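You operate a simulated robot arm through the tools that you are given. There is no shell and no other tool. Be economical: measure what you need, move in short steps, check, and stop when the job is done.

The job below is to be done with a simulated two-armed robot. You get a single attempt, and the scene is never put back.

Task
Pick up the grey binder labelled "tests" from the top grey shelf with one hand, pass it to the other hand and put it on the desk fifty-nine. Take the clear jar that says "washers" from the third grey shelf from the bottom and put it on the second grey shelf from the bottom. Any order will do. Set down upright: clear jar.

It is judged by the outcome, as a careful person would: the job done as asked, and still so three seconds after it is handed in. It fails if anything else is knocked over, pushed out of place, dropped, spilled or broken.

Robot
Two 7-joint arms with fingered hands on one trunk, on a base that drives. Base frame: it is fixed to the floor where the robot stands at the start and does not move with it; the origin is under the middle of the robot, x ahead of it, y to its left, z up. Readings come in m, rad, newtons and seconds.
The left shoulder is at the start at [0.05, 0.17, 1.314], the right one opposite. With the tool pointing down near the work surface each hand reaches from about 0.22 to 0.74 m from the robot's upright axis, wherever it stands, measured 20 degrees to its own side. Places, roughly: desk fifty-nine [0.8, 3.1, 0.8]; second grey shelf [0.7, -0.3, 0.6]. Payload 4 kg a hand.
The TCP of each hand is the grasp point between the finger pads, 0.026 m short of the fingertips. In the tool frame z runs along the fingers and y along their closing line. The gripper opens to 0.132 m. The gripper's body begins 0.073 m behind the TCP. The gripper is a hand of 4 fingers: y runs from the thumb to the fingers, the wrist lies at [0, 0, -0.224] in the tool frame, and closing takes about 1.5 s.
Orientation is told as [roll, pitch, yaw] about the base's x, y, z axes, in that order, counted from this pose: with the fingers straight down and closing along the base's y, the tool's x points along the base's -x, its y along +y and its z along -z.

Tools
- The arms move only by the tool apply_moves. It takes "left_moves", "right_moves" or both (then of equal length, played together; a hand with none holds still); each is a list of rows, each a list of 2 entries, a list of its own where there are three numbers: the shift along the tool's x, y, z in units of 400 mm (1.0 is 400 mm), then the turn, a rotation vector about the tool's x, y, z in units of 45 degrees (1.0 is 45 degrees). In form: [[[x, y, z], [rx, ry, rz]], ...]. A call has 1 to 12 rows; each row is the pose to reach, as a shift and turn from the pose commanded when the call began, along the tool's axes at that moment. "left_grip" and "right_grip" are, for a hand that has rows, the opening, from 0 (shut) to 1 (fully open), set as the call begins (left out, the last holds). A call with a number of a shift or a turn outside -1 to 1 is refused whole. A row lasts 0.2 s, in which the tool goes at most 0.05 m and 0.15 rad; a call with a longer step from one row to the next is refused whole, and so is a gripper value outside its range. A pose out of reach is approached as far as the arm can. The call stops where the force on the tool passes 40 N (or 10 N more than at its start, if that is more) or the arm is blocked; 0.2 s more then pass. Each finger travels about 0.108 m/s and halts on what it meets, pressing with about 23 N; the grip force reading is that of the motor and also rises with nothing between the fingers. The clock runs only during rows and for 0.2 s after the last one: add rows that repeat a pose to give the fingers time. The reply holds the time, the measured pose of the TCP, the force on the tool along the base axes, the opening and the grip force, in the units named above and with some noise, with the torque about the TCP (base axes, N m) and any sound that the robot's microphone picked up.
- Cameras (640 x 400 px; columns grow to the right, rows downward): "scene" is now at [0.1283, -0.0333, 1.5236]; the picture's right is [-0.36, -0.93, 0.00], its down [-0.22, 0.08, -0.97] and it looks along [0.91, -0.35, -0.23] (base axes); focal length 214 px, centre (320, 200). "left" rides on the left gripper at [-0.073, 0.006, -0.094] in its tool frame; the picture's right is [-0.08, -1.00, 0.00], its down [0.79, -0.06, -0.62] and it looks along [0.61, -0.05, 0.79] (tool axes); focal length 230 px, centre (320, 200). "right" rides on the right gripper at [0.073, 0.006, -0.094] in its tool frame; the picture's right is [-0.08, 1.00, 0.00], its down [-0.78, -0.06, -0.62] and it looks along [-0.61, -0.05, 0.79] (tool axes); focal length 230 px, centre (320, 200). There is no depth. A picture from a camera that has moved, and an enlarged one, comes with that camera's place and axes in the base frame and with its lens.
- get_image(camera): a new picture of that camera. The clock stands still meanwhile.
- lift_body(by): slides the trunk up (or, below 0, down) by that many m; the arms and the scene camera ride with it, the base frame stays. It gives what a move gives, with no picture.
- base_move(legs): drives the robot by 1 to 6 legs, each [ahead, left, turn to the left] in m, m and rad, along the robot's own axes; the way and the turn of a leg run together, so that a leg with both is an arc; at most 1.5 m and 3.142 rad a leg. The arms and the cameras ride along, it lands a little off, and it stops where it bumps. It gives what a move gives.
- finger_targets(finger1, finger2, finger3, thumb_bend, hand): sets how far each is bent, from 0 (flat) to 1 (curled in); at 0.3 the hand is open as for a grip, at 0.7 the pads meet at the TCP. One left out holds its place. A second passes; each finger stops where it meets its share of the squeeze, and holds until it gets a number again. A gripper value or a shape takes the hand back. It gives what a move gives, with no picture; readings hold the bend of each and the force on the fingers (four entries, about 0 where the hand has none), thumb and palm.
- preshape(shape, hand): the hand has 4 fingers and takes this shape, open, in about a second: jaw (thumb against the fingers, like two jaws); tri (thumb and two fingers); tip (a fingertip pinch); poke (one finger out to press); point (the index stretched); flat (the hand flat); cup (the hand cupped); fist (a fist). The gripper value then closes the fingers along that shape, each until it touches; the sizes above hold for jaw. It gives what a move gives, with no picture.
- pan_tilt(pan, tilt): turns the head with the scene camera to pan (to the left, within 1.396 rad either way) and tilt (down, from -0.506 to 1.204), counted from straight ahead of the robot. It gives what a move gives.
- close_up(camera, box): a new picture of the part [left, top, right, bottom] of that camera's present view, enlarged. The clock stands still meanwhile.
- close_job(): hands the job in; it is judged then, once.

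Go step by step. Nothing tells you exact positions but the pictures and the camera data: compare them with the known pose of the tool, close in by small moves and look again before you grip or let go. The budget is 165 turns and 138 pictures, counting those below and the enlarged ones. Unless the task says otherwise, let go and move clear before handing in, and close with one line.

The tools are called after "Request:" by a JSON object that holds its "name" and its "arguments". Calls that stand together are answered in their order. apply_moves: Moves the arms, as the interface text tells. Its arguments: {"type":"object","properties":{"left_moves":{"type":"array"},"left_grip":{"type":"number"},"right_moves":{"type":"array"},"right_grip":{"type":"number"}},"required":[]} The other tools are called the same way: lift_body (by) slides the trunk up or down; preshape (shape, hand) gives the hand a shape; finger_targets (finger1, finger2, finger3, thumb_bend, hand) moves the fingers one by one; base_move (legs) drives the base; pan_tilt (pan, tilt) turns the head that bears the scene camera; get_image (camera) takes a picture; close_up (camera, box) takes an enlarged picture of a part of a camera's view; close_job () hands the job in.

At the start:

```text
time: 0.0
left_eef_pos: [0.4612, 0.0102, 1.1508]
left_orientation: [0.001, -0.001, 0.001]
left_contact_force: [-0.2, -0.4, -0.1]
left_wrist_torque: [0.03, 0.02, 0.01]
left_grip_width: 0.1318
left_grip_force: 0.0
left_shape: jaw
left_bend: [0.3, 0.3, 0.3, 0.3]
left_finger forces: [0.0, 0.0, 0.0, 0.0, 0.0, 0.0]
right_eef_pos: [0.4637, -0.4174, 1.1506]
right_orientation: [0.002, 0.001, -0.001]
right_contact_force: [-0.7, 0.2, 0.6]
right_wrist_torque: [0.0, -0.01, 0.02]
right_grip_width: 0.1317
right_grip_force: 0.0
right_shape: jaw
right_bend: [0.3, 0.3, 0.3, 0.3]
right_finger forces: [0.0, 0.1, 0.0, 0.0, 0.0, 0.0]
trunk travel left (down, up): [-0.325, 0.026]
robot x, y, heading: [-0.0003, 0.0029, -0.002]
head pan, tilt: [-0.365, 0.234]
```

scene: 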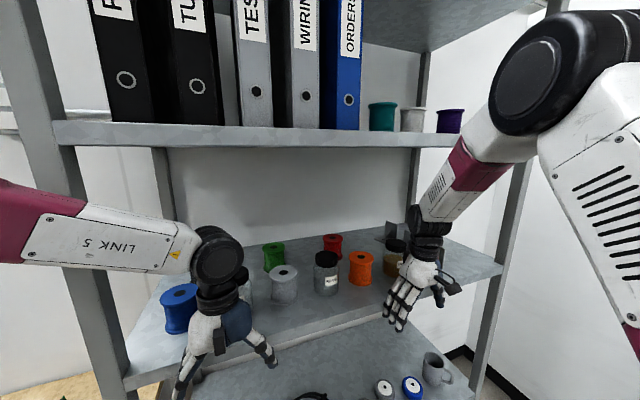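
right: 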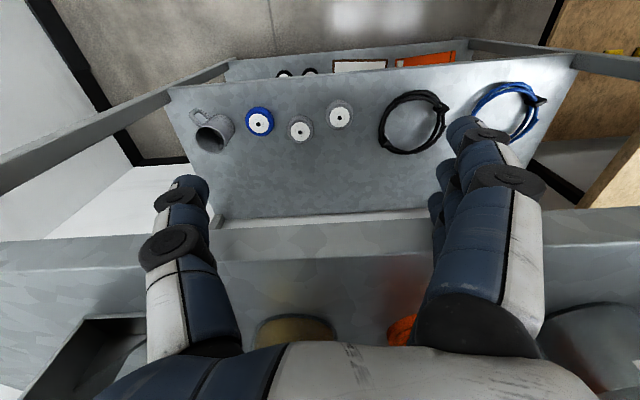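
left: 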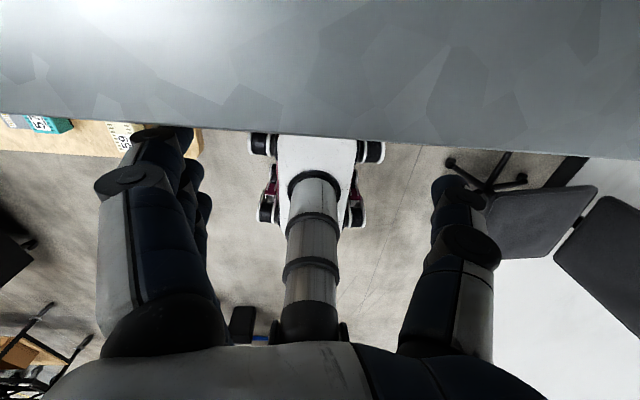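

I see a shelf ahead with binders on the top visible board, and spools and jars on the board below. I'll look around with the head before moving.

Request:
{"name": "close_up", "arguments": {"camera": "scene", "box": [150, 200, 450, 400]}}

Request:
{"name": "pan_tilt", "arguments": {"pan": -0.365, "tilt": -0.2}}

Request:
{"name": "get_image", "arguments": {"camera": "scene"}}

Request:
{"name": "pan_tilt", "arguments": {"pan": -0.365, "tilt": 0.8}}

Request:
{"name": "get_image", "arguments": {"camera": "scene"}}

Request:
{"name": "pan_tilt", "arguments": {"pan": 1.3, "tilt": 0.3}}

Request:
{"name": "get_image", "arguments": {"camera": "scene"}}

```text
2.00 times, centred on (300, 300) of scene
camera zoom: at [0.1283, -0.0333, 1.5236], right [-0.36, -0.93, 0.0], down [-0.22, 0.08, -0.97], along [0.91, -0.35, -0.23], focal length 429 px, centre (360, 0)
```

zoom: 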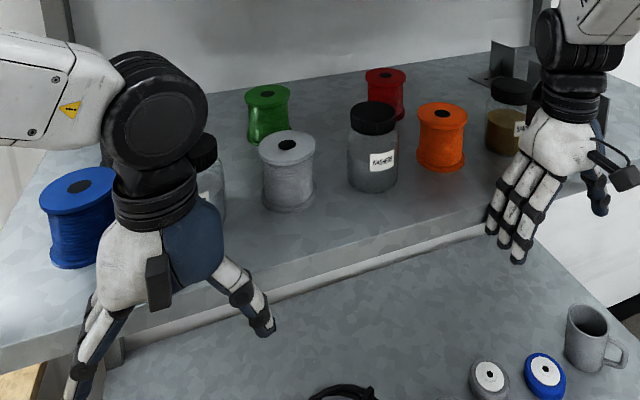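

```text
time: 0.9
left_eef_pos: [0.4607, 0.0107, 1.1503]
left_orientation: [0.0, 0.0, 0.0]
left_contact_force: [0.0, 0.8, -1.0]
left_wrist_torque: [0.01, -0.03, 0.02]
left_grip_width: 0.1317
left_grip_force: 0.1
left_shape: jaw
left_bend: [0.3, 0.3, 0.3, 0.3]
left_finger forces: [0.0, 0.0, 0.1, 0.0, 0.0, 0.0]
right_eef_pos: [0.4634, -0.4179, 1.1508]
right_orientation: [0.0, 0.0, 0.0]
right_contact_force: [0.5, -0.5, 0.9]
right_wrist_torque: [0.0, 0.0, 0.02]
right_grip_width: 0.1318
right_grip_force: 0.1
right_shape: jaw
right_bend: [0.3, 0.3, 0.3, 0.3]
right_finger forces: [0.0, 0.0, 0.0, 0.0, 0.0, 0.1]
trunk travel left (down, up): [-0.325, 0.026]
robot x, y, heading: [-0.0047, 0.0002, 0.003]
head pan, tilt: [-0.365, -0.201]
```

```text
133 pictures are left
camera scene: at [0.1189, -0.0297, 1.5625], right [-0.36, -0.93, 0.0], down [0.19, -0.07, -0.98], along [0.92, -0.35, 0.2], focal length 214 px, centre (320, 200)
```

scene: 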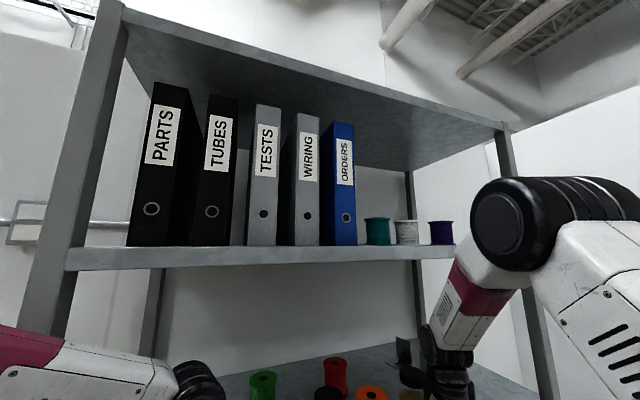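

```text
time: 2.2
left_eef_pos: [0.4601, 0.0116, 1.1508]
left_orientation: [0.001, 0.0, 0.001]
left_contact_force: [-0.2, -0.7, 0.2]
left_wrist_torque: [-0.01, 0.02, 0.04]
left_grip_width: 0.132
left_grip_force: 0.1
left_shape: jaw
left_bend: [0.3, 0.3, 0.3, 0.3]
left_finger forces: [0.0, 0.0, 0.0, 0.0, 0.0, 0.0]
right_eef_pos: [0.4628, -0.4175, 1.1499]
right_orientation: [0.002, -0.001, -0.001]
right_contact_force: [-0.1, -0.1, 0.0]
right_wrist_torque: [0.04, 0.0, 0.03]
right_grip_width: 0.1316
right_grip_force: 0.1
right_shape: jaw
right_bend: [0.3, 0.3, 0.3, 0.3]
right_finger forces: [0.1, 0.0, 0.1, 0.1, 0.0, 0.1]
trunk travel left (down, up): [-0.325, 0.026]
robot x, y, heading: [0.0013, -0.0006, 0.002]
head pan, tilt: [-0.365, 0.799]
```

```text
132 pictures are left
camera scene: at [0.1165, -0.0288, 1.4731], right [-0.36, -0.93, 0.0], down [-0.67, 0.26, -0.7], along [0.65, -0.25, -0.72], focal length 214 px, centre (320, 200)
```

scene: 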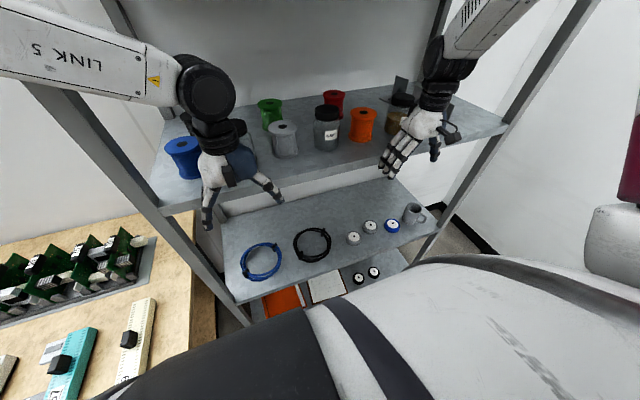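

```text
time: 3.9
left_eef_pos: [0.4599, 0.0121, 1.1498]
left_orientation: [0.0, -0.001, 0.0]
left_contact_force: [0.3, -0.9, -0.3]
left_wrist_torque: [-0.01, -0.04, -0.02]
left_grip_width: 0.132
left_grip_force: 0.0
left_shape: jaw
left_bend: [0.3, 0.3, 0.3, 0.3]
left_finger forces: [0.1, 0.1, 0.1, 0.1, 0.0, 0.0]
right_eef_pos: [0.463, -0.4175, 1.1493]
right_orientation: [0.0, -0.002, 0.001]
right_contact_force: [0.6, 0.6, 1.1]
right_wrist_torque: [-0.01, 0.0, -0.03]
right_grip_width: 0.1319
right_grip_force: 0.1
right_shape: jaw
right_bend: [0.3, 0.3, 0.3, 0.3]
right_finger forces: [0.0, 0.0, 0.0, 0.0, 0.0, 0.0]
trunk travel left (down, up): [-0.325, 0.026]
robot x, y, heading: [0.0011, 0.0002, -0.002]
head pan, tilt: [1.3, 0.3]
```

```text
131 pictures are left
camera scene: at [0.0661, 0.09, 1.5174], right [0.96, -0.27, 0.0], down [-0.08, -0.29, -0.96], along [0.26, 0.92, -0.3], focal length 214 px, centre (320, 200)
```

scene: 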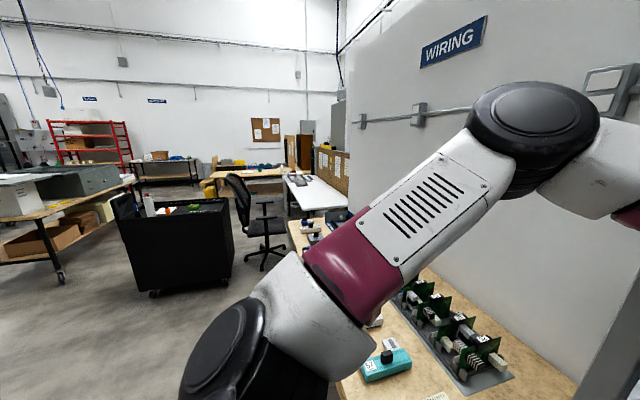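

Four boards: binders stand on the top one (z≈1.56), the jar is on the third (≈1.08) at about (0.68,-0.27), and the second is at about 0.6. I'll zoom in on the labels, the free space and the desk.

Request:
{"name": "close_up", "arguments": {"camera": "scene", "box": [160, 130, 400, 280]}}

Request:
{"name": "pan_tilt", "arguments": {"pan": -0.2, "tilt": 0.95}}

Request:
{"name": "close_up", "arguments": {"camera": "scene", "box": [220, 60, 540, 260]}}

Request:
{"name": "pan_tilt", "arguments": {"pan": -0.3, "tilt": 0.5}}

Request:
{"name": "close_up", "arguments": {"camera": "scene", "box": [160, 140, 460, 328]}}

```text
2.67 times, centred on (280, 205) of scene
camera zoom: at [0.0661, 0.09, 1.5174], right [0.96, -0.27, 0.0], down [-0.08, -0.29, -0.96], along [0.26, 0.92, -0.3], focal length 572 px, centre (427, 187)
```

zoom: 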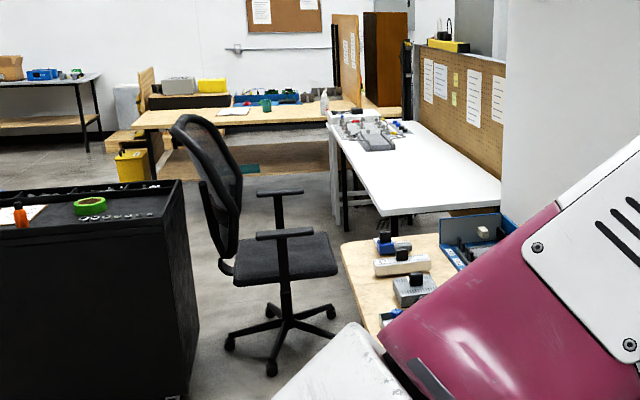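

```text
time: 5.5
left_eef_pos: [0.4603, 0.0115, 1.15]
left_orientation: [0.0, -0.001, 0.0]
left_contact_force: [-0.3, 0.5, -0.1]
left_wrist_torque: [0.0, 0.0, 0.0]
left_grip_width: 0.1319
left_grip_force: 0.1
left_shape: jaw
left_bend: [0.3, 0.3, 0.3, 0.3]
left_finger forces: [0.0, 0.0, 0.0, 0.1, 0.1, 0.1]
right_eef_pos: [0.4638, -0.4183, 1.1496]
right_orientation: [0.001, 0.0, 0.0]
right_contact_force: [-0.3, -1.0, -0.3]
right_wrist_torque: [-0.01, 0.02, -0.01]
right_grip_width: 0.1318
right_grip_force: 0.0
right_shape: jaw
right_bend: [0.3, 0.3, 0.3, 0.3]
right_finger forces: [0.0, 0.0, 0.0, 0.1, 0.0, 0.0]
trunk travel left (down, up): [-0.325, 0.026]
robot x, y, heading: [-0.0004, -0.0011, -0.004]
head pan, tilt: [-0.201, 0.949]
```

```text
2.00 times, centred on (380, 160) of scene
camera zoom: at [0.1124, -0.0144, 1.4616], right [-0.2, -0.98, 0.0], down [-0.8, 0.16, -0.58], along [0.57, -0.12, -0.81], focal length 429 px, centre (200, 280)
```

zoom: 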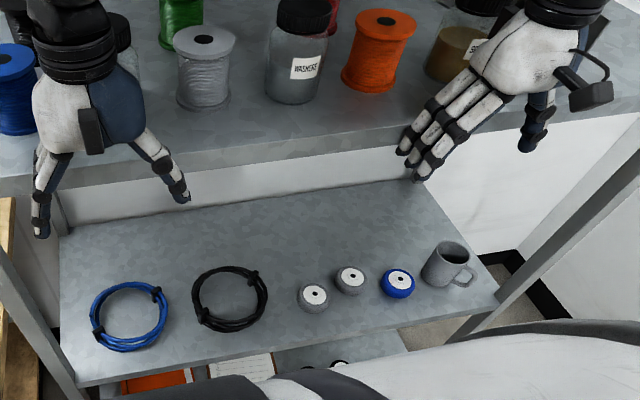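

```text
time: 6.4
left_eef_pos: [0.4591, 0.0107, 1.1502]
left_orientation: [0.001, 0.0, 0.002]
left_contact_force: [0.5, -1.2, -0.3]
left_wrist_torque: [0.05, 0.03, 0.0]
left_grip_width: 0.1315
left_grip_force: 0.1
left_shape: jaw
left_bend: [0.3, 0.3, 0.3, 0.3]
left_finger forces: [0.1, 0.0, 0.0, 0.0, 0.0, 0.0]
right_eef_pos: [0.463, -0.4184, 1.1483]
right_orientation: [0.001, 0.001, 0.001]
right_contact_force: [-0.8, 0.4, 0.2]
right_wrist_torque: [0.02, -0.02, -0.02]
right_grip_width: 0.1317
right_grip_force: 0.0
right_shape: jaw
right_bend: [0.3, 0.3, 0.3, 0.3]
right_finger forces: [0.0, 0.0, 0.0, 0.1, 0.0, 0.0]
trunk travel left (down, up): [-0.325, 0.026]
robot x, y, heading: [0.0005, 0.0024, 0.004]
head pan, tilt: [-0.3, 0.499]
```

```text
2.13 times, centred on (310, 234) of scene
camera zoom: at [0.128, -0.0269, 1.499], right [-0.3, -0.96, 0.0], down [-0.46, 0.14, -0.88], along [0.84, -0.26, -0.48], focal length 456 px, centre (341, 128)
```

zoom: 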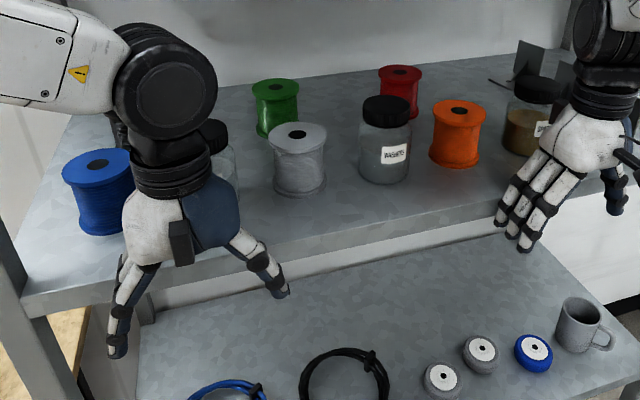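

The "WASHERS" jar is confirmed at about (0.69,-0.27), with base z≈1.08 and height about 0.13. The neighbouring spools leave gaps of roughly 5 cm. I'll tilt the right hand to point forward and down in front of it.

Request:
{"name": "apply_moves", "arguments": {"right_moves": [[[0.02, 0.05, -0.02], [0, -0.1667, 0]], [[0.04, 0.1, -0.04], [0, -0.3333, 0]], [[0.06, 0.15, -0.06], [0, -0.5, 0]], [[0.08, 0.2, -0.08], [0, -0.6667, 0]], [[0.1, 0.25, -0.1], [0, -0.8333, 0]], [[0.108, 0.295, -0.125], [0, -1, 0]]], "right_grip": 0.85}}

Request:
{"name": "get_image", "arguments": {"camera": "scene"}}

Request:
{"name": "get_image", "arguments": {"camera": "right"}}

```text
time: 7.8
left_eef_pos: [0.4608, 0.0118, 1.1499]
left_orientation: [0.0, 0.0, -0.001]
left_contact_force: [-0.3, -0.1, -0.6]
left_wrist_torque: [0.04, -0.01, -0.02]
left_grip_width: 0.1318
left_grip_force: 0.1
left_shape: jaw
left_bend: [0.3, 0.3, 0.3, 0.3]
left_finger forces: [0.0, 0.1, 0.0, 0.0, 0.0, 0.0]
right_eef_pos: [0.4583, -0.3097, 1.2078]
right_orientation: [0.001, -0.783, 0.0]
right_contact_force: [0.9, 0.1, 0.1]
right_wrist_torque: [0.01, 0.0, -0.03]
right_grip_width: 0.1125
right_grip_force: 0.1
right_shape: jaw
right_bend: [0.54, 0.54, 0.54, 0.5]
right_finger forces: [0.1, 0.0, 0.1, 0.0, 0.1, 0.1]
right hand out of reach, approached as far as the arm can: row 4, 5, 6
trunk travel left (down, up): [-0.325, 0.026]
robot x, y, heading: [0.0001, 0.001, 0.004]
head pan, tilt: [-0.3, 0.499]
```

```text
127 pictures are left
camera scene: at [0.1292, -0.0273, 1.4989], right [-0.3, -0.96, 0.0], down [-0.46, 0.14, -0.88], along [0.84, -0.26, -0.48], focal length 214 px, centre (320, 200)
```

scene: 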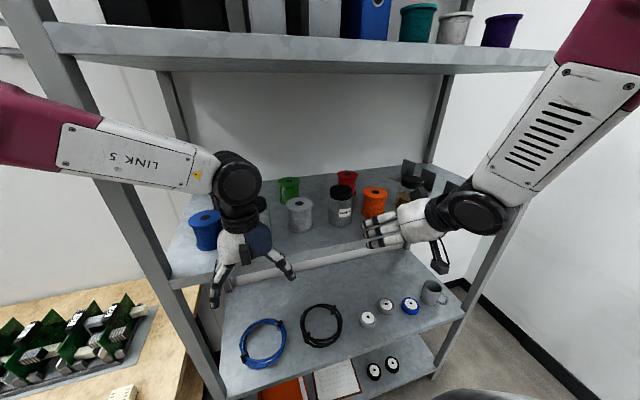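

```text
126 pictures are left
camera right: at [0.3407, -0.3038, 1.2214], right [0.05, 1.0, 0.06], down [0.12, -0.06, 0.99], along [0.99, -0.05, -0.12], focal length 230 px, centre (320, 200)
```

right: 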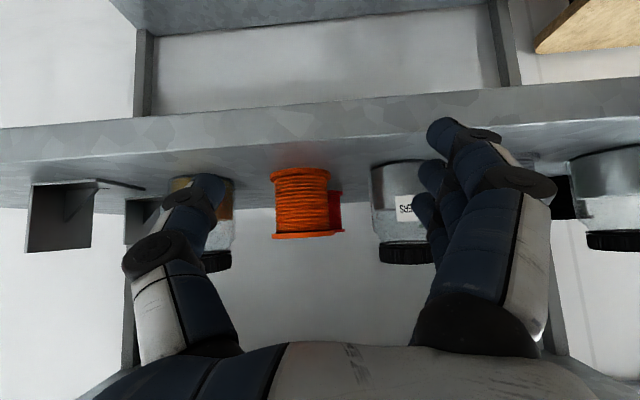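

Triangulating between the scene camera and the hand camera, the jar base is nearer than I first thought: about (0.585,-0.228,1.158), with the shelf front at x≈0.49. The arm is cramped, so I'll back the base off a little.

Request:
{"name": "base_move", "arguments": {"legs": [[-0.12, 0, 0]]}}

Request:
{"name": "get_image", "arguments": {"camera": "right"}}

Request:
{"name": "close_up", "arguments": {"camera": "scene", "box": [160, 140, 460, 328]}}

```text
time: 9.0
left_eef_pos: [0.3403, 0.0122, 1.1507]
left_orientation: [0.001, 0.001, -0.001]
left_contact_force: [0.0, 0.0, 0.4]
left_wrist_torque: [0.0, -0.03, 0.02]
left_grip_width: 0.1317
left_grip_force: 0.0
left_shape: jaw
left_bend: [0.3, 0.3, 0.3, 0.3]
left_finger forces: [0.0, 0.1, 0.0, 0.0, 0.0, 0.0]
right_eef_pos: [0.337, -0.3103, 1.2095]
right_orientation: [0.0, -0.783, 0.002]
right_contact_force: [-0.4, -0.7, 0.3]
right_wrist_torque: [-0.02, 0.03, -0.02]
right_grip_width: 0.1123
right_grip_force: 0.0
right_shape: jaw
right_bend: [0.54, 0.54, 0.54, 0.5]
right_finger forces: [0.0, 0.0, 0.0, 0.0, 0.0, 0.0]
trunk travel left (down, up): [-0.325, 0.026]
robot x, y, heading: [-0.1222, 0.0025, 0.001]
head pan, tilt: [-0.3, 0.499]
```

```text
125 pictures are left
camera right: at [0.2196, -0.3038, 1.222], right [0.05, 1.0, 0.05], down [0.12, -0.06, 0.99], along [0.99, -0.05, -0.12], focal length 230 px, centre (320, 200)
```

right: 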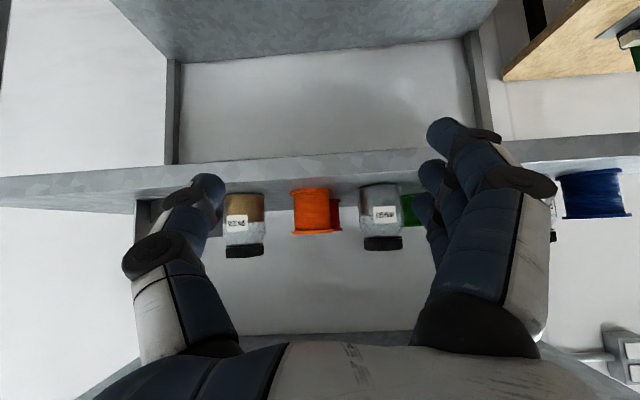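

```text
2.13 times, centred on (310, 234) of scene
camera zoom: at [0.0076, -0.0268, 1.4991], right [-0.3, -0.96, 0.0], down [-0.46, 0.14, -0.88], along [0.84, -0.26, -0.48], focal length 456 px, centre (341, 128)
```

zoom: 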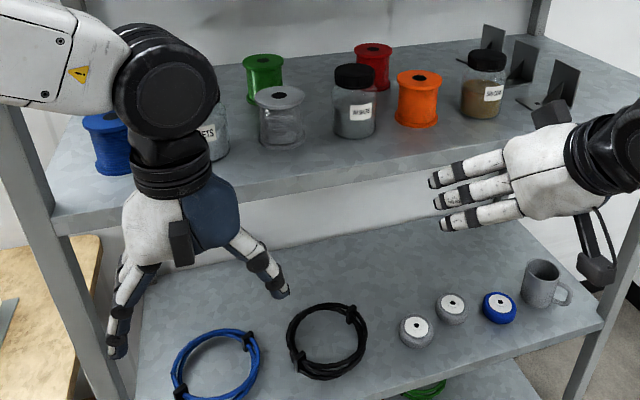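

From the new position both views agree: the jar is at about (0.59,-0.228), base z≈1.16 and diameter about 0.063. I'll move the right hand in front of it.

Request:
{"name": "apply_moves", "arguments": {"right_moves": [[[-0.06, 0.05, 0.04], [0, 0, 0]], [[-0.12, 0.1, 0.08], [0, 0, 0]], [[-0.18, 0.15, 0.12], [0, 0, 0]], [[-0.235, 0.205, 0.165], [0, 0, 0]], [[-0.235, 0.205, 0.165], [0, 0, 0]]], "right_grip": 0.7}}

Request:
{"name": "get_image", "arguments": {"camera": "right"}}

Request:
{"name": "close_up", "arguments": {"camera": "scene", "box": [240, 140, 460, 278]}}

```text
time: 10.2
left_eef_pos: [0.3406, 0.011, 1.1499]
left_orientation: [0.001, 0.0, 0.0]
left_contact_force: [-0.3, -0.8, -0.4]
left_wrist_torque: [0.02, -0.02, 0.01]
left_grip_width: 0.1321
left_grip_force: 0.1
left_shape: jaw
left_bend: [0.3, 0.3, 0.3, 0.3]
left_finger forces: [0.1, 0.0, 0.1, 0.0, 0.0, 0.0]
right_eef_pos: [0.4492, -0.2278, 1.2282]
right_orientation: [0.001, -0.782, -0.001]
right_contact_force: [-1.0, -0.8, 0.4]
right_wrist_torque: [0.02, -0.02, 0.02]
right_grip_width: 0.0929
right_grip_force: 0.0
right_shape: jaw
right_bend: [0.67, 0.67, 0.67, 0.63]
right_finger forces: [0.0, 0.0, 0.0, 0.1, 0.0, 0.1]
trunk travel left (down, up): [-0.325, 0.026]
robot x, y, heading: [-0.1234, 0.001, -0.001]
head pan, tilt: [-0.3, 0.499]
```

```text
123 pictures are left
camera right: at [0.3324, -0.2214, 1.2415], right [0.06, 1.0, 0.06], down [0.12, -0.06, 0.99], along [0.99, -0.05, -0.12], focal length 230 px, centre (320, 200)
```

right: 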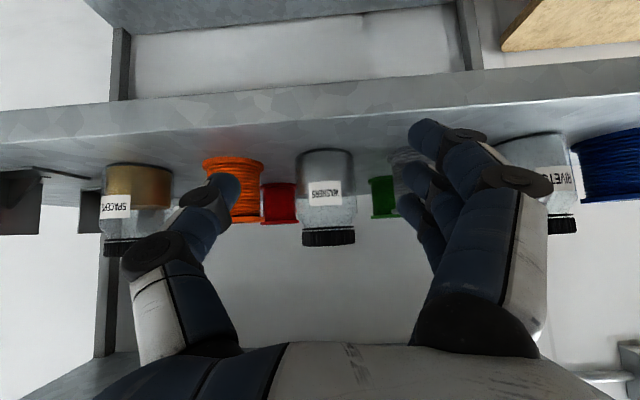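

```text
2.90 times, centred on (350, 209) of scene
camera zoom: at [0.0076, -0.0275, 1.4991], right [-0.3, -0.96, 0.0], down [-0.46, 0.14, -0.88], along [0.84, -0.26, -0.48], focal length 622 px, centre (233, 174)
```

zoom: 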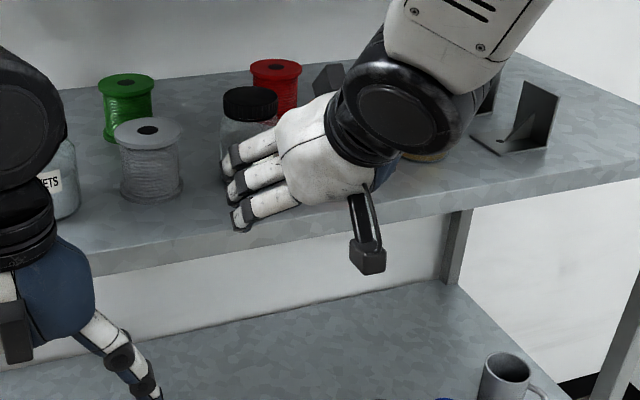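

The jar is centred on the tool axis at y≈-0.228, with its centre at x≈0.597. The gap to the orange spool is about 3.5 cm, so I'll advance straight in.

Request:
{"name": "apply_moves", "arguments": {"right_moves": [[[-0.0425, 0, 0.044], [0, 0, 0]], [[-0.085, 0, 0.088], [0, 0, 0]], [[-0.1275, 0, 0.132], [0, 0, 0]], [[-0.17, 0, 0.177], [0, 0, 0]], [[-0.2125, 0, 0.221], [0, 0, 0]], [[-0.255, 0, 0.265], [0, 0, 0]]]}}

Request:
{"name": "get_image", "arguments": {"camera": "right"}}

Request:
{"name": "close_up", "arguments": {"camera": "scene", "box": [240, 140, 460, 278]}}

```text
time: 11.6
left_eef_pos: [0.3404, 0.0112, 1.1506]
left_orientation: [0.001, -0.001, -0.001]
left_contact_force: [-0.6, -1.2, 0.9]
left_wrist_torque: [0.01, 0.0, -0.01]
left_grip_width: 0.1315
left_grip_force: 0.0
left_shape: jaw
left_bend: [0.3, 0.3, 0.3, 0.3]
left_finger forces: [0.0, 0.0, 0.0, 0.1, 0.0, 0.1]
right_eef_pos: [0.5996, -0.2283, 1.223]
right_orientation: [0.0, -0.784, -0.001]
right_contact_force: [0.4, 0.1, -0.7]
right_wrist_torque: [0.0, -0.01, 0.02]
right_grip_width: 0.0928
right_grip_force: 0.2
right_shape: jaw
right_bend: [0.67, 0.67, 0.67, 0.63]
right_finger forces: [0.0, 0.0, 0.0, 0.0, 0.0, 0.0]
trunk travel left (down, up): [-0.325, 0.026]
robot x, y, heading: [-0.1192, -0.0001, 0.002]
head pan, tilt: [-0.3, 0.499]
```

```text
121 pictures are left
camera right: at [0.482, -0.2219, 1.2369], right [0.05, 1.0, 0.06], down [0.12, -0.06, 0.99], along [0.99, -0.05, -0.12], focal length 230 px, centre (320, 200)
```

right: 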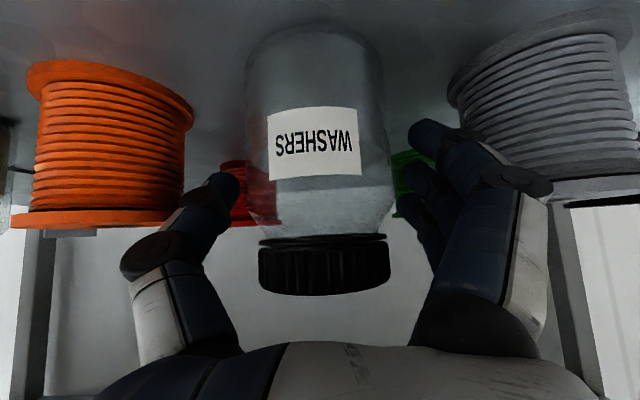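

```text
2.90 times, centred on (350, 209) of scene
camera zoom: at [0.009, -0.0275, 1.4989], right [-0.3, -0.96, 0.0], down [-0.46, 0.14, -0.88], along [0.84, -0.26, -0.48], focal length 622 px, centre (233, 174)
```

zoom: 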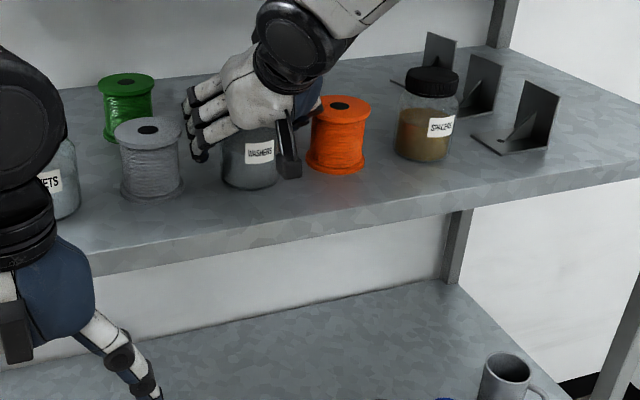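

The fingers straddle the jar near its upper half. I'll lower by 12 mm, then close on it.

Request:
{"name": "apply_moves", "arguments": {"right_moves": [[[0.021, 0, 0.021], [0, 0, 0]]]}}

Request:
{"name": "apply_moves", "arguments": {"right_moves": [[[0, 0, 0], [0, 0, 0]], [[0, 0, 0], [0, 0, 0]], [[0, 0, 0], [0, 0, 0]], [[0, 0, 0], [0, 0, 0]], [[0, 0, 0], [0, 0, 0]], [[0, 0, 0], [0, 0, 0]]], "right_grip": 0.2}}

Request:
{"name": "get_image", "arguments": {"camera": "right"}}

```text
time: 12.0
left_eef_pos: [0.3414, 0.0119, 1.1497]
left_orientation: [0.0, 0.001, 0.002]
left_contact_force: [0.1, -0.2, -0.3]
left_wrist_torque: [-0.05, -0.02, -0.03]
left_grip_width: 0.132
left_grip_force: 0.0
left_shape: jaw
left_bend: [0.3, 0.3, 0.3, 0.3]
left_finger forces: [0.1, 0.1, 0.0, 0.1, 0.1, 0.1]
right_eef_pos: [0.5994, -0.2282, 1.2104]
right_orientation: [0.001, -0.785, -0.004]
right_contact_force: [0.9, -0.6, -0.1]
right_wrist_torque: [0.0, 0.01, -0.01]
right_grip_width: 0.0928
right_grip_force: 0.1
right_shape: jaw
right_bend: [0.67, 0.67, 0.67, 0.63]
right_finger forces: [0.0, 0.0, 0.0, 0.0, 0.0, 0.0]
trunk travel left (down, up): [-0.325, 0.026]
robot x, y, heading: [-0.1176, -0.0029, -0.004]
head pan, tilt: [-0.3, 0.499]
```

```text
time: 13.4
left_eef_pos: [0.3405, 0.0122, 1.1501]
left_orientation: [-0.001, -0.001, 0.0]
left_contact_force: [-0.2, -0.6, -0.2]
left_wrist_torque: [0.01, -0.01, 0.0]
left_grip_width: 0.1318
left_grip_force: 0.0
left_shape: jaw
left_bend: [0.3, 0.3, 0.3, 0.3]
left_finger forces: [0.0, 0.0, 0.0, 0.0, 0.1, 0.1]
right_eef_pos: [0.599, -0.2284, 1.211]
right_orientation: [-0.001, -0.784, -0.001]
right_contact_force: [1.9, -0.4, 0.7]
right_wrist_torque: [0.07, 0.07, 0.01]
right_grip_width: 0.046
right_grip_force: 22.2
right_shape: jaw
right_bend: [0.73, 0.74, 0.72, 0.72]
right_finger forces: [7.0, 6.3, 6.8, 0.0, 20.0, 0.0]
trunk travel left (down, up): [-0.325, 0.026]
robot x, y, heading: [-0.12, 0.0006, 0.0]
head pan, tilt: [-0.3, 0.499]
```

```text
119 pictures are left
camera right: at [0.4813, -0.2217, 1.2256], right [0.05, 1.0, 0.06], down [0.12, -0.06, 0.99], along [0.99, -0.05, -0.12], focal length 230 px, centre (320, 200)
```

right: 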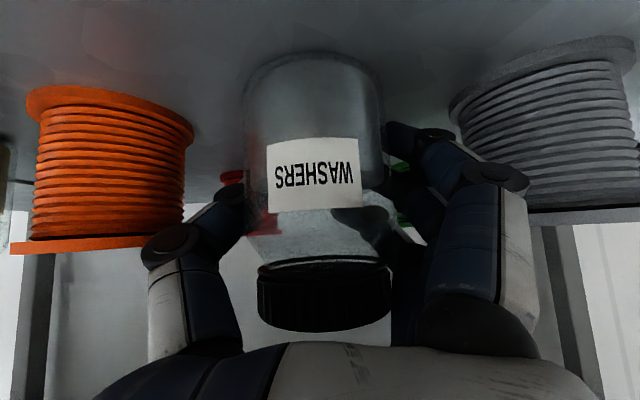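

It is gripped, but the pads closed behind the jar's centre (opening 0.046 on a jar of about 0.063). I'll reopen, back off 18 mm and re-grip.

Request:
{"name": "apply_moves", "arguments": {"right_moves": [[[0, 0, 0], [0, 0, 0]], [[0, 0, 0], [0, 0, 0]], [[0.016, 0, -0.016], [0, 0, 0]], [[0.032, 0, -0.032], [0, 0, 0]]], "right_grip": 0.65}}

Request:
{"name": "apply_moves", "arguments": {"right_moves": [[[0, 0, 0], [0, 0, 0]], [[0, 0, 0], [0, 0, 0]], [[0, 0, 0], [0, 0, 0]], [[0, 0, 0], [0, 0, 0]], [[0, 0, 0], [0, 0, 0]], [[0, 0, 0], [0, 0, 0]]], "right_grip": 0.2}}

Request:
{"name": "get_image", "arguments": {"camera": "right"}}

```text
time: 14.4
left_eef_pos: [0.3391, 0.0102, 1.1502]
left_orientation: [-0.001, 0.0, 0.002]
left_contact_force: [0.1, -0.2, 0.4]
left_wrist_torque: [0.01, -0.03, 0.01]
left_grip_width: 0.1318
left_grip_force: 0.1
left_shape: jaw
left_bend: [0.3, 0.3, 0.3, 0.3]
left_finger forces: [0.0, 0.0, 0.1, 0.1, 0.0, 0.1]
right_eef_pos: [0.5787, -0.2277, 1.2111]
right_orientation: [0.002, -0.784, 0.0]
right_contact_force: [-0.6, 0.2, 0.7]
right_wrist_torque: [0.03, -0.02, 0.0]
right_grip_width: 0.0856
right_grip_force: 0.1
right_shape: jaw
right_bend: [0.7, 0.7, 0.7, 0.67]
right_finger forces: [0.1, 0.0, 0.0, 0.1, 0.0, 0.0]
trunk travel left (down, up): [-0.325, 0.026]
robot x, y, heading: [-0.1186, 0.0018, -0.003]
head pan, tilt: [-0.3, 0.499]
```

```text
time: 15.8
left_eef_pos: [0.3414, 0.0115, 1.1511]
left_orientation: [0.0, 0.0, 0.001]
left_contact_force: [-0.3, 0.2, -0.3]
left_wrist_torque: [-0.01, 0.0, 0.02]
left_grip_width: 0.1318
left_grip_force: 0.0
left_shape: jaw
left_bend: [0.3, 0.3, 0.3, 0.3]
left_finger forces: [0.0, 0.0, 0.0, 0.0, 0.0, 0.0]
right_eef_pos: [0.5798, -0.2285, 1.2119]
right_orientation: [-0.001, -0.783, -0.001]
right_contact_force: [-0.1, 0.4, 0.2]
right_wrist_torque: [0.01, 0.04, 0.01]
right_grip_width: 0.0588
right_grip_force: 23.5
right_shape: jaw
right_bend: [0.73, 0.73, 0.73, 0.7]
right_finger forces: [6.8, 7.0, 7.0, 0.0, 20.7, 0.1]
trunk travel left (down, up): [-0.325, 0.026]
robot x, y, heading: [-0.1193, 0.0031, -0.001]
head pan, tilt: [-0.3, 0.499]
```

```text
118 pictures are left
camera right: at [0.4626, -0.2214, 1.2249], right [0.05, 1.0, 0.06], down [0.12, -0.06, 0.99], along [0.99, -0.05, -0.12], focal length 230 px, centre (320, 200)
```

right: 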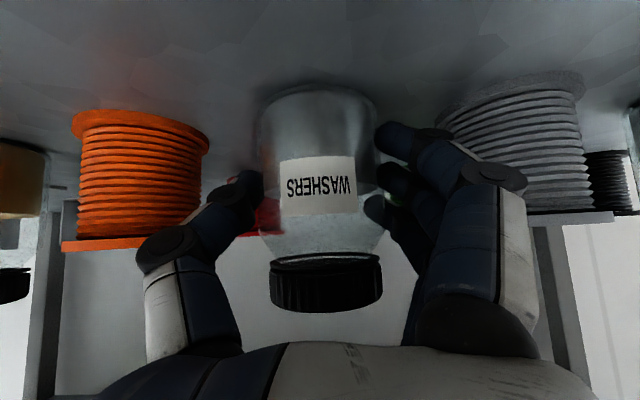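

Good grip: 0.059 opening, 20 N each side. Lift clear, then back the base out.

Request:
{"name": "apply_moves", "arguments": {"right_moves": [[[-0.05, 0, -0.05], [0, 0, 0]], [[-0.106, 0, -0.106], [0, 0, 0]], [[-0.106, 0, -0.106], [0, 0, 0]]]}}

Request:
{"name": "get_image", "arguments": {"camera": "right"}}

```text
time: 16.6
left_eef_pos: [0.3405, 0.0117, 1.1501]
left_orientation: [-0.001, 0.0, 0.0]
left_contact_force: [-0.1, 0.3, -0.7]
left_wrist_torque: [0.0, 0.01, 0.03]
left_grip_width: 0.1318
left_grip_force: 0.0
left_shape: jaw
left_bend: [0.3, 0.3, 0.3, 0.3]
left_finger forces: [0.0, 0.0, 0.1, 0.0, 0.0, 0.0]
right_eef_pos: [0.5818, -0.2289, 1.2706]
right_orientation: [0.0, -0.783, 0.0]
right_contact_force: [-0.6, 0.6, -3.3]
right_wrist_torque: [0.04, 0.05, -0.02]
right_grip_width: 0.059
right_grip_force: 22.9
right_shape: jaw
right_bend: [0.73, 0.73, 0.73, 0.7]
right_finger forces: [6.5, 7.0, 6.7, 0.0, 20.8, 0.1]
trunk travel left (down, up): [-0.325, 0.026]
robot x, y, heading: [-0.1216, 0.0003, 0.001]
head pan, tilt: [-0.3, 0.499]
```

```text
117 pictures are left
camera right: at [0.464, -0.2223, 1.2854], right [0.05, 1.0, 0.05], down [0.12, -0.06, 0.99], along [0.99, -0.05, -0.12], focal length 230 px, centre (320, 200)
```

right: 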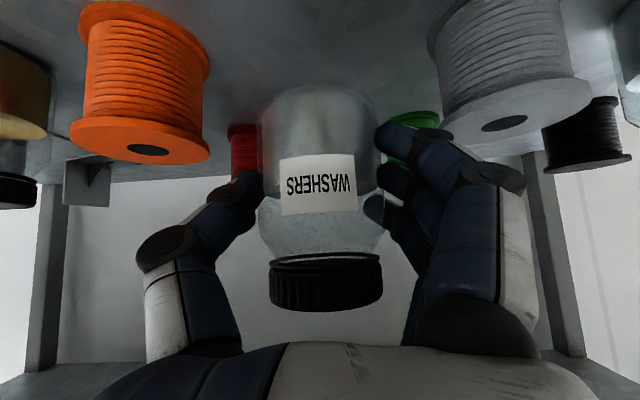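

The jar is held (3.3 N). Back out, then lower the trunk.

Request:
{"name": "base_move", "arguments": {"legs": [[-0.26, 0, 0]]}}

Request:
{"name": "lift_body", "arguments": {"by": -0.32}}

Request:
{"name": "get_image", "arguments": {"camera": "right"}}

Request:
{"name": "get_image", "arguments": {"camera": "scene"}}

```text
time: 18.5
left_eef_pos: [0.0861, 0.012, 1.1488]
left_orientation: [0.001, 0.0, 0.0]
left_contact_force: [-0.4, 0.8, 0.0]
left_wrist_torque: [0.01, -0.02, -0.01]
left_grip_width: 0.1316
left_grip_force: 0.1
left_shape: jaw
left_bend: [0.3, 0.3, 0.3, 0.3]
left_finger forces: [0.0, 0.0, 0.1, 0.0, 0.1, 0.0]
right_eef_pos: [0.3248, -0.2299, 1.27]
right_orientation: [0.001, -0.784, -0.001]
right_contact_force: [-0.4, 0.2, -3.3]
right_wrist_torque: [0.01, -0.02, 0.02]
right_grip_width: 0.059
right_grip_force: 23.0
right_shape: jaw
right_bend: [0.73, 0.73, 0.73, 0.7]
right_finger forces: [6.5, 7.1, 6.7, 0.1, 20.7, 0.0]
trunk travel left (down, up): [-0.325, 0.026]
robot x, y, heading: [-0.3792, 0.0012, -0.0]
head pan, tilt: [-0.3, 0.499]
```

```text
time: 21.6
left_eef_pos: [0.0837, 0.0108, 0.8319]
left_orientation: [0.0, -0.003, -0.002]
left_contact_force: [0.2, 1.0, 0.5]
left_wrist_torque: [-0.03, -0.02, -0.02]
left_grip_width: 0.1319
left_grip_force: 0.0
left_shape: jaw
left_bend: [0.3, 0.3, 0.3, 0.3]
left_finger forces: [0.1, 0.0, 0.0, 0.0, 0.0, 0.1]
right_eef_pos: [0.3522, -0.2297, 0.701]
right_orientation: [0.001, -0.351, -0.001]
right_contact_force: [0.0, 0.7, -4.1]
right_wrist_torque: [0.01, 0.03, 0.0]
right_grip_width: 0.0589
right_grip_force: 23.0
right_shape: jaw
right_bend: [0.73, 0.73, 0.73, 0.7]
right_finger forces: [6.4, 6.9, 7.1, 0.0, 20.8, 0.1]
trunk travel left (down, up): [-0.005, 0.346]
robot x, y, heading: [-0.373, -0.002, -0.002]
head pan, tilt: [-0.3, 0.499]
```

```text
116 pictures are left
camera right: at [0.2504, -0.2232, 0.7626], right [0.07, 1.0, 0.03], down [0.52, -0.06, 0.85], along [0.85, -0.05, -0.53], focal length 230 px, centre (320, 200)
```

right: 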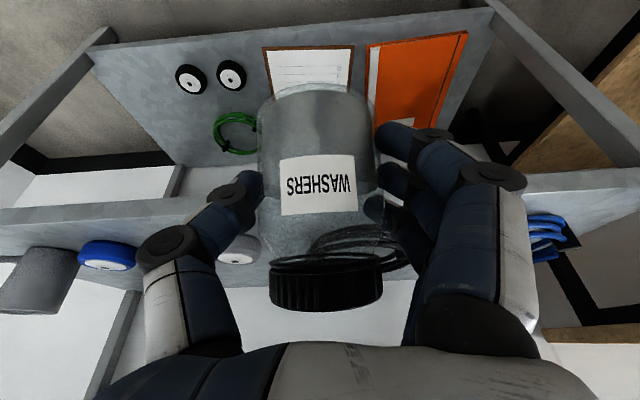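

```text
115 pictures are left
camera scene: at [-0.0225, -0.0273, 1.1499], right [-0.3, -0.95, 0.0], down [-0.46, 0.14, -0.88], along [0.84, -0.26, -0.48], focal length 214 px, centre (320, 200)
```

scene: 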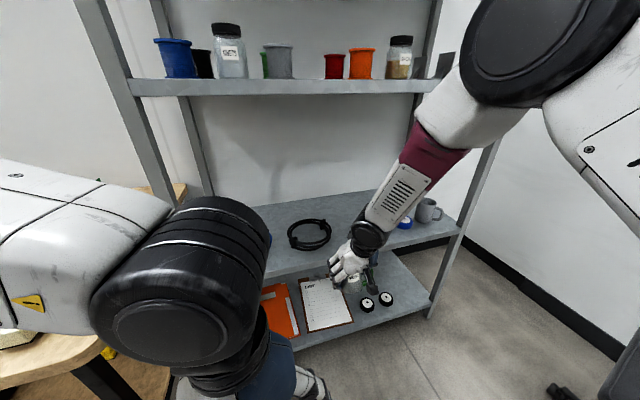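

The right hand came down further than the trunk and tipped its pitch to -0.35, but the jar is still held. I'll raise it and restore the -45° pitch so the jar is upright.

Request:
{"name": "apply_moves", "arguments": {"right_moves": [[[-0.026, 0, -0.07], [0, -0.138, 0]], [[-0.052, 0, -0.141], [0, -0.275, 0]], [[-0.078, 0, -0.211], [0, -0.413, 0]], [[-0.103, 0, -0.282], [0, -0.55, 0]], [[-0.103, 0, -0.282], [0, -0.55, 0]]]}}

Request:
{"name": "pan_tilt", "arguments": {"pan": -0.3, "tilt": 0.35}}

Request:
{"name": "get_image", "arguments": {"camera": "scene"}}

Request:
{"name": "get_image", "arguments": {"camera": "right"}}

```text
time: 22.8
left_eef_pos: [0.0836, 0.0104, 0.8292]
left_orientation: [0.0, 0.001, -0.002]
left_contact_force: [0.6, 0.9, 0.5]
left_wrist_torque: [-0.02, 0.01, 0.03]
left_grip_width: 0.1317
left_grip_force: 0.1
left_shape: jaw
left_bend: [0.3, 0.3, 0.3, 0.3]
left_finger forces: [0.0, 0.1, 0.1, 0.0, 0.0, 0.1]
right_eef_pos: [0.3796, -0.2841, 0.7674]
right_orientation: [0.074, -0.787, -0.111]
right_contact_force: [0.0, -0.5, -4.5]
right_wrist_torque: [0.01, -0.01, 0.02]
right_grip_width: 0.0585
right_grip_force: 23.4
right_shape: jaw
right_bend: [0.73, 0.73, 0.73, 0.7]
right_finger forces: [6.9, 7.4, 7.2, 0.0, 22.2, 0.0]
right hand out of reach, approached as far as the arm can: row 1, 2, 3, 4, 5
trunk travel left (down, up): [-0.005, 0.346]
robot x, y, heading: [-0.3762, -0.0027, -0.005]
head pan, tilt: [-0.3, 0.499]
```

```text
time: 23.5
left_eef_pos: [0.085, 0.0109, 0.8299]
left_orientation: [0.0, 0.0, 0.0]
left_contact_force: [0.5, 0.2, -0.3]
left_wrist_torque: [0.0, 0.0, -0.01]
left_grip_width: 0.1321
left_grip_force: 0.1
left_shape: jaw
left_bend: [0.3, 0.3, 0.3, 0.3]
left_finger forces: [0.1, 0.0, 0.0, 0.0, 0.0, 0.0]
right_eef_pos: [0.3774, -0.2857, 0.7623]
right_orientation: [0.072, -0.78, -0.11]
right_contact_force: [0.5, -0.5, -4.1]
right_wrist_torque: [-0.06, 0.04, 0.04]
right_grip_width: 0.0583
right_grip_force: 23.3
right_shape: jaw
right_bend: [0.73, 0.73, 0.73, 0.7]
right_finger forces: [6.9, 7.3, 7.2, 0.1, 22.2, 0.1]
trunk travel left (down, up): [-0.005, 0.346]
robot x, y, heading: [-0.3751, -0.0034, -0.003]
head pan, tilt: [-0.3, 0.351]
```

```text
114 pictures are left
camera scene: at [-0.0197, -0.028, 1.1631], right [-0.3, -0.95, 0.0], down [-0.33, 0.1, -0.94], along [0.9, -0.28, -0.34], focal length 214 px, centre (320, 200)
```

scene: 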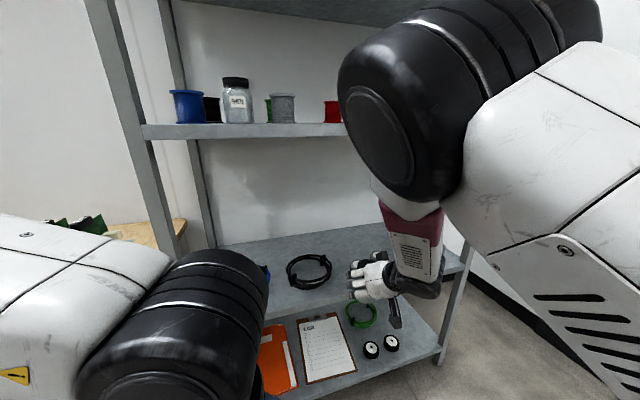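

```text
113 pictures are left
camera right: at [0.2614, -0.2732, 0.7784], right [0.11, 0.99, 0.1], down [0.12, -0.12, 0.99], along [0.99, -0.1, -0.13], focal length 230 px, centre (320, 200)
```

right: 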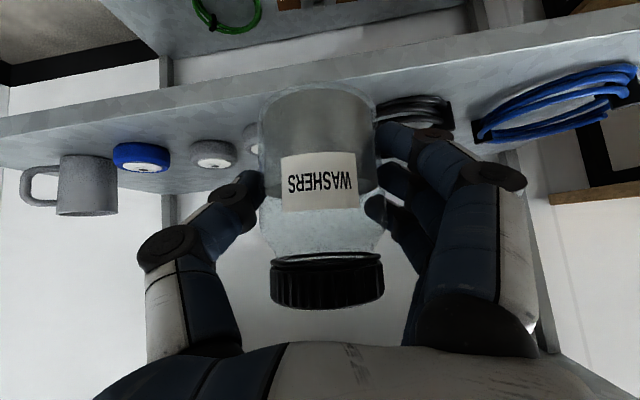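

The elbow is now high and forward, and this pose sits at a limit of the arm. I'll raise the trunk a little and see how the hand follows.

Request:
{"name": "lift_body", "arguments": {"by": 0.1}}

Request:
{"name": "get_image", "arguments": {"camera": "scene"}}

```text
time: 24.9
left_eef_pos: [0.0862, 0.0116, 0.9292]
left_orientation: [0.002, 0.004, 0.0]
left_contact_force: [0.7, -0.2, -0.4]
left_wrist_torque: [-0.01, 0.0, -0.01]
left_grip_width: 0.1319
left_grip_force: 0.1
left_shape: jaw
left_bend: [0.3, 0.3, 0.3, 0.3]
left_finger forces: [0.1, 0.1, 0.0, 0.1, 0.0, 0.0]
right_eef_pos: [0.3797, -0.2665, 0.8602]
right_orientation: [-0.003, -0.78, -0.001]
right_contact_force: [-0.4, 0.4, -4.5]
right_wrist_torque: [-0.05, 0.02, 0.0]
right_grip_width: 0.0584
right_grip_force: 22.8
right_shape: jaw
right_bend: [0.73, 0.73, 0.73, 0.7]
right_finger forces: [6.8, 7.4, 7.1, 0.0, 22.0, 0.0]
trunk travel left (down, up): [-0.105, 0.246]
robot x, y, heading: [-0.3774, -0.001, -0.002]
head pan, tilt: [-0.3, 0.351]
```

```text
112 pictures are left
camera scene: at [-0.1216, -0.0277, 1.2825], right [-0.3, -0.95, 0.0], down [-0.33, 0.1, -0.94], along [0.9, -0.28, -0.35], focal length 214 px, centre (320, 200)
```

scene: 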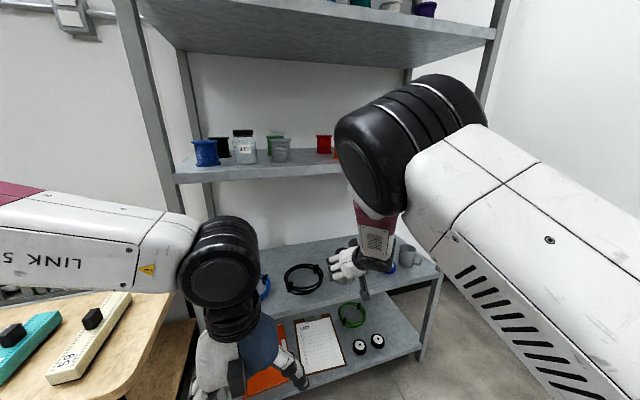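

The trunk leans forward as it lowers: the camera moved +0.23 in x with the base still. That explains the cramped reach. I'll stretch the arm forward and check the elbow.

Request:
{"name": "apply_moves", "arguments": {"right_moves": [[[-0.013, -0.04, 0.048], [0, 0, 0]], [[-0.026, -0.08, 0.097], [0, 0, 0]], [[-0.04, -0.12, 0.145], [0, 0, 0]], [[-0.053, -0.1625, 0.194], [0, 0, 0]], [[-0.053, -0.1625, 0.194], [0, 0, 0]]]}}

Request:
{"name": "get_image", "arguments": {"camera": "scene"}}

Request:
{"name": "get_image", "arguments": {"camera": "right"}}

```text
time: 26.1
left_eef_pos: [0.0839, 0.0113, 0.9297]
left_orientation: [0.0, 0.001, -0.002]
left_contact_force: [-0.5, 0.0, -0.4]
left_wrist_torque: [-0.02, 0.0, -0.01]
left_grip_width: 0.1321
left_grip_force: 0.2
left_shape: jaw
left_bend: [0.3, 0.3, 0.3, 0.3]
left_finger forces: [0.0, 0.1, 0.0, 0.0, 0.0, 0.0]
right_eef_pos: [0.4481, -0.3326, 0.8236]
right_orientation: [0.0, -0.784, -0.002]
right_contact_force: [-0.1, 0.6, -4.6]
right_wrist_torque: [-0.04, 0.04, -0.02]
right_grip_width: 0.0582
right_grip_force: 23.2
right_shape: jaw
right_bend: [0.73, 0.73, 0.73, 0.7]
right_finger forces: [6.9, 7.6, 7.1, 0.1, 21.9, 0.1]
trunk travel left (down, up): [-0.105, 0.246]
robot x, y, heading: [-0.3773, 0.0005, -0.0]
head pan, tilt: [-0.3, 0.351]
```

```text
111 pictures are left
camera scene: at [-0.1237, -0.0276, 1.2833], right [-0.3, -0.95, 0.0], down [-0.33, 0.1, -0.94], along [0.9, -0.28, -0.34], focal length 214 px, centre (320, 200)
```

scene: 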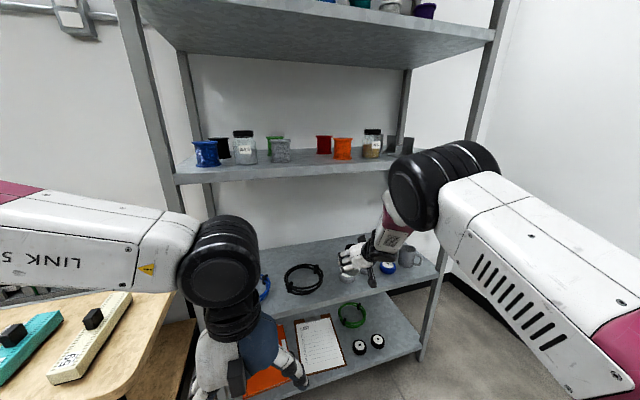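

```text
110 pictures are left
camera right: at [0.3303, -0.3244, 0.8376], right [0.06, 1.0, 0.06], down [0.12, -0.06, 0.99], along [0.99, -0.05, -0.12], focal length 230 px, centre (320, 200)
```

right: 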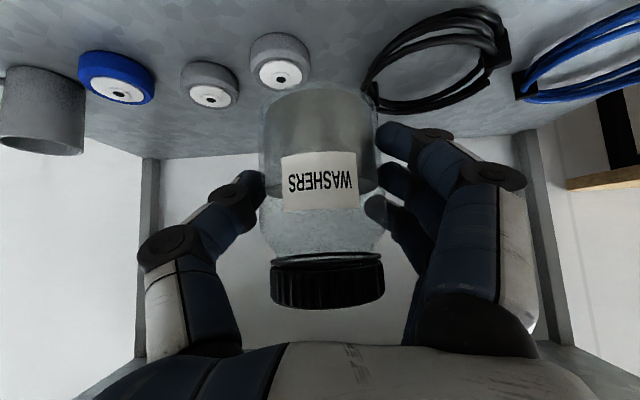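

The view is clear. A free spot at about (0.70,-0.345) lies behind the grey tapes and right of the black cable. Drive forward 0.25 with the jar high.

Request:
{"name": "base_move", "arguments": {"legs": [[0.25, 0, 0]]}}

Request:
{"name": "get_image", "arguments": {"camera": "right"}}

Request:
{"name": "get_image", "arguments": {"camera": "scene"}}

```text
time: 27.9
left_eef_pos: [0.3333, 0.0115, 0.9299]
left_orientation: [-0.001, -0.001, 0.001]
left_contact_force: [-0.7, 0.4, -0.1]
left_wrist_torque: [0.03, 0.0, 0.04]
left_grip_width: 0.1318
left_grip_force: 0.1
left_shape: jaw
left_bend: [0.3, 0.3, 0.3, 0.3]
left_finger forces: [0.0, 0.0, 0.1, 0.0, 0.0, 0.0]
right_eef_pos: [0.6964, -0.3293, 0.8238]
right_orientation: [0.0, -0.784, 0.004]
right_contact_force: [0.2, -0.4, -3.5]
right_wrist_torque: [0.02, 0.04, -0.03]
right_grip_width: 0.0583
right_grip_force: 22.9
right_shape: jaw
right_bend: [0.73, 0.73, 0.73, 0.7]
right_finger forces: [6.8, 7.6, 7.3, 0.0, 21.9, 0.1]
trunk travel left (down, up): [-0.105, 0.246]
robot x, y, heading: [-0.1247, 0.002, -0.001]
head pan, tilt: [-0.3, 0.351]
```

```text
109 pictures are left
camera right: at [0.5794, -0.322, 0.8371], right [0.05, 1.0, 0.06], down [0.12, -0.06, 0.99], along [0.99, -0.05, -0.12], focal length 230 px, centre (320, 200)
```

right: 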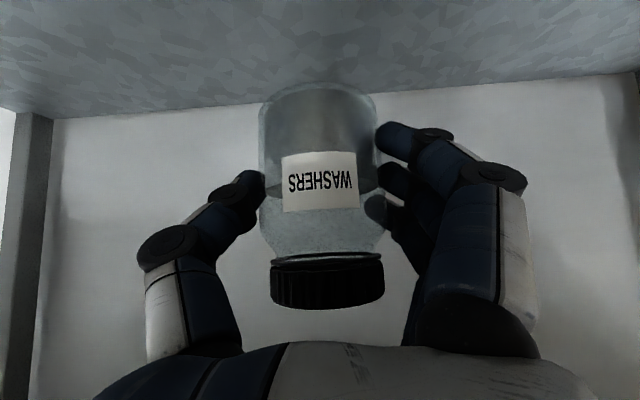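

```text
108 pictures are left
camera scene: at [0.1249, -0.027, 1.2831], right [-0.29, -0.96, 0.0], down [-0.33, 0.1, -0.94], along [0.9, -0.28, -0.34], focal length 214 px, centre (320, 200)
```

scene: 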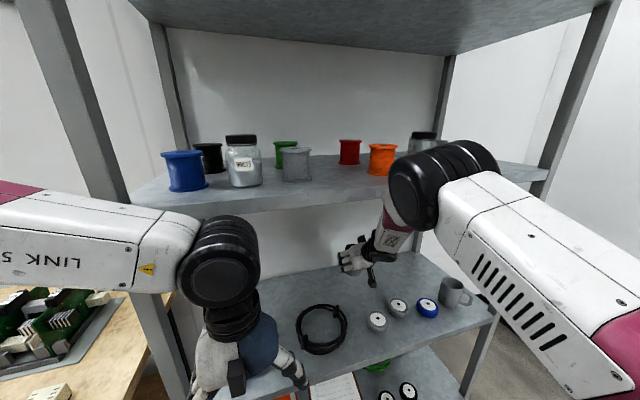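

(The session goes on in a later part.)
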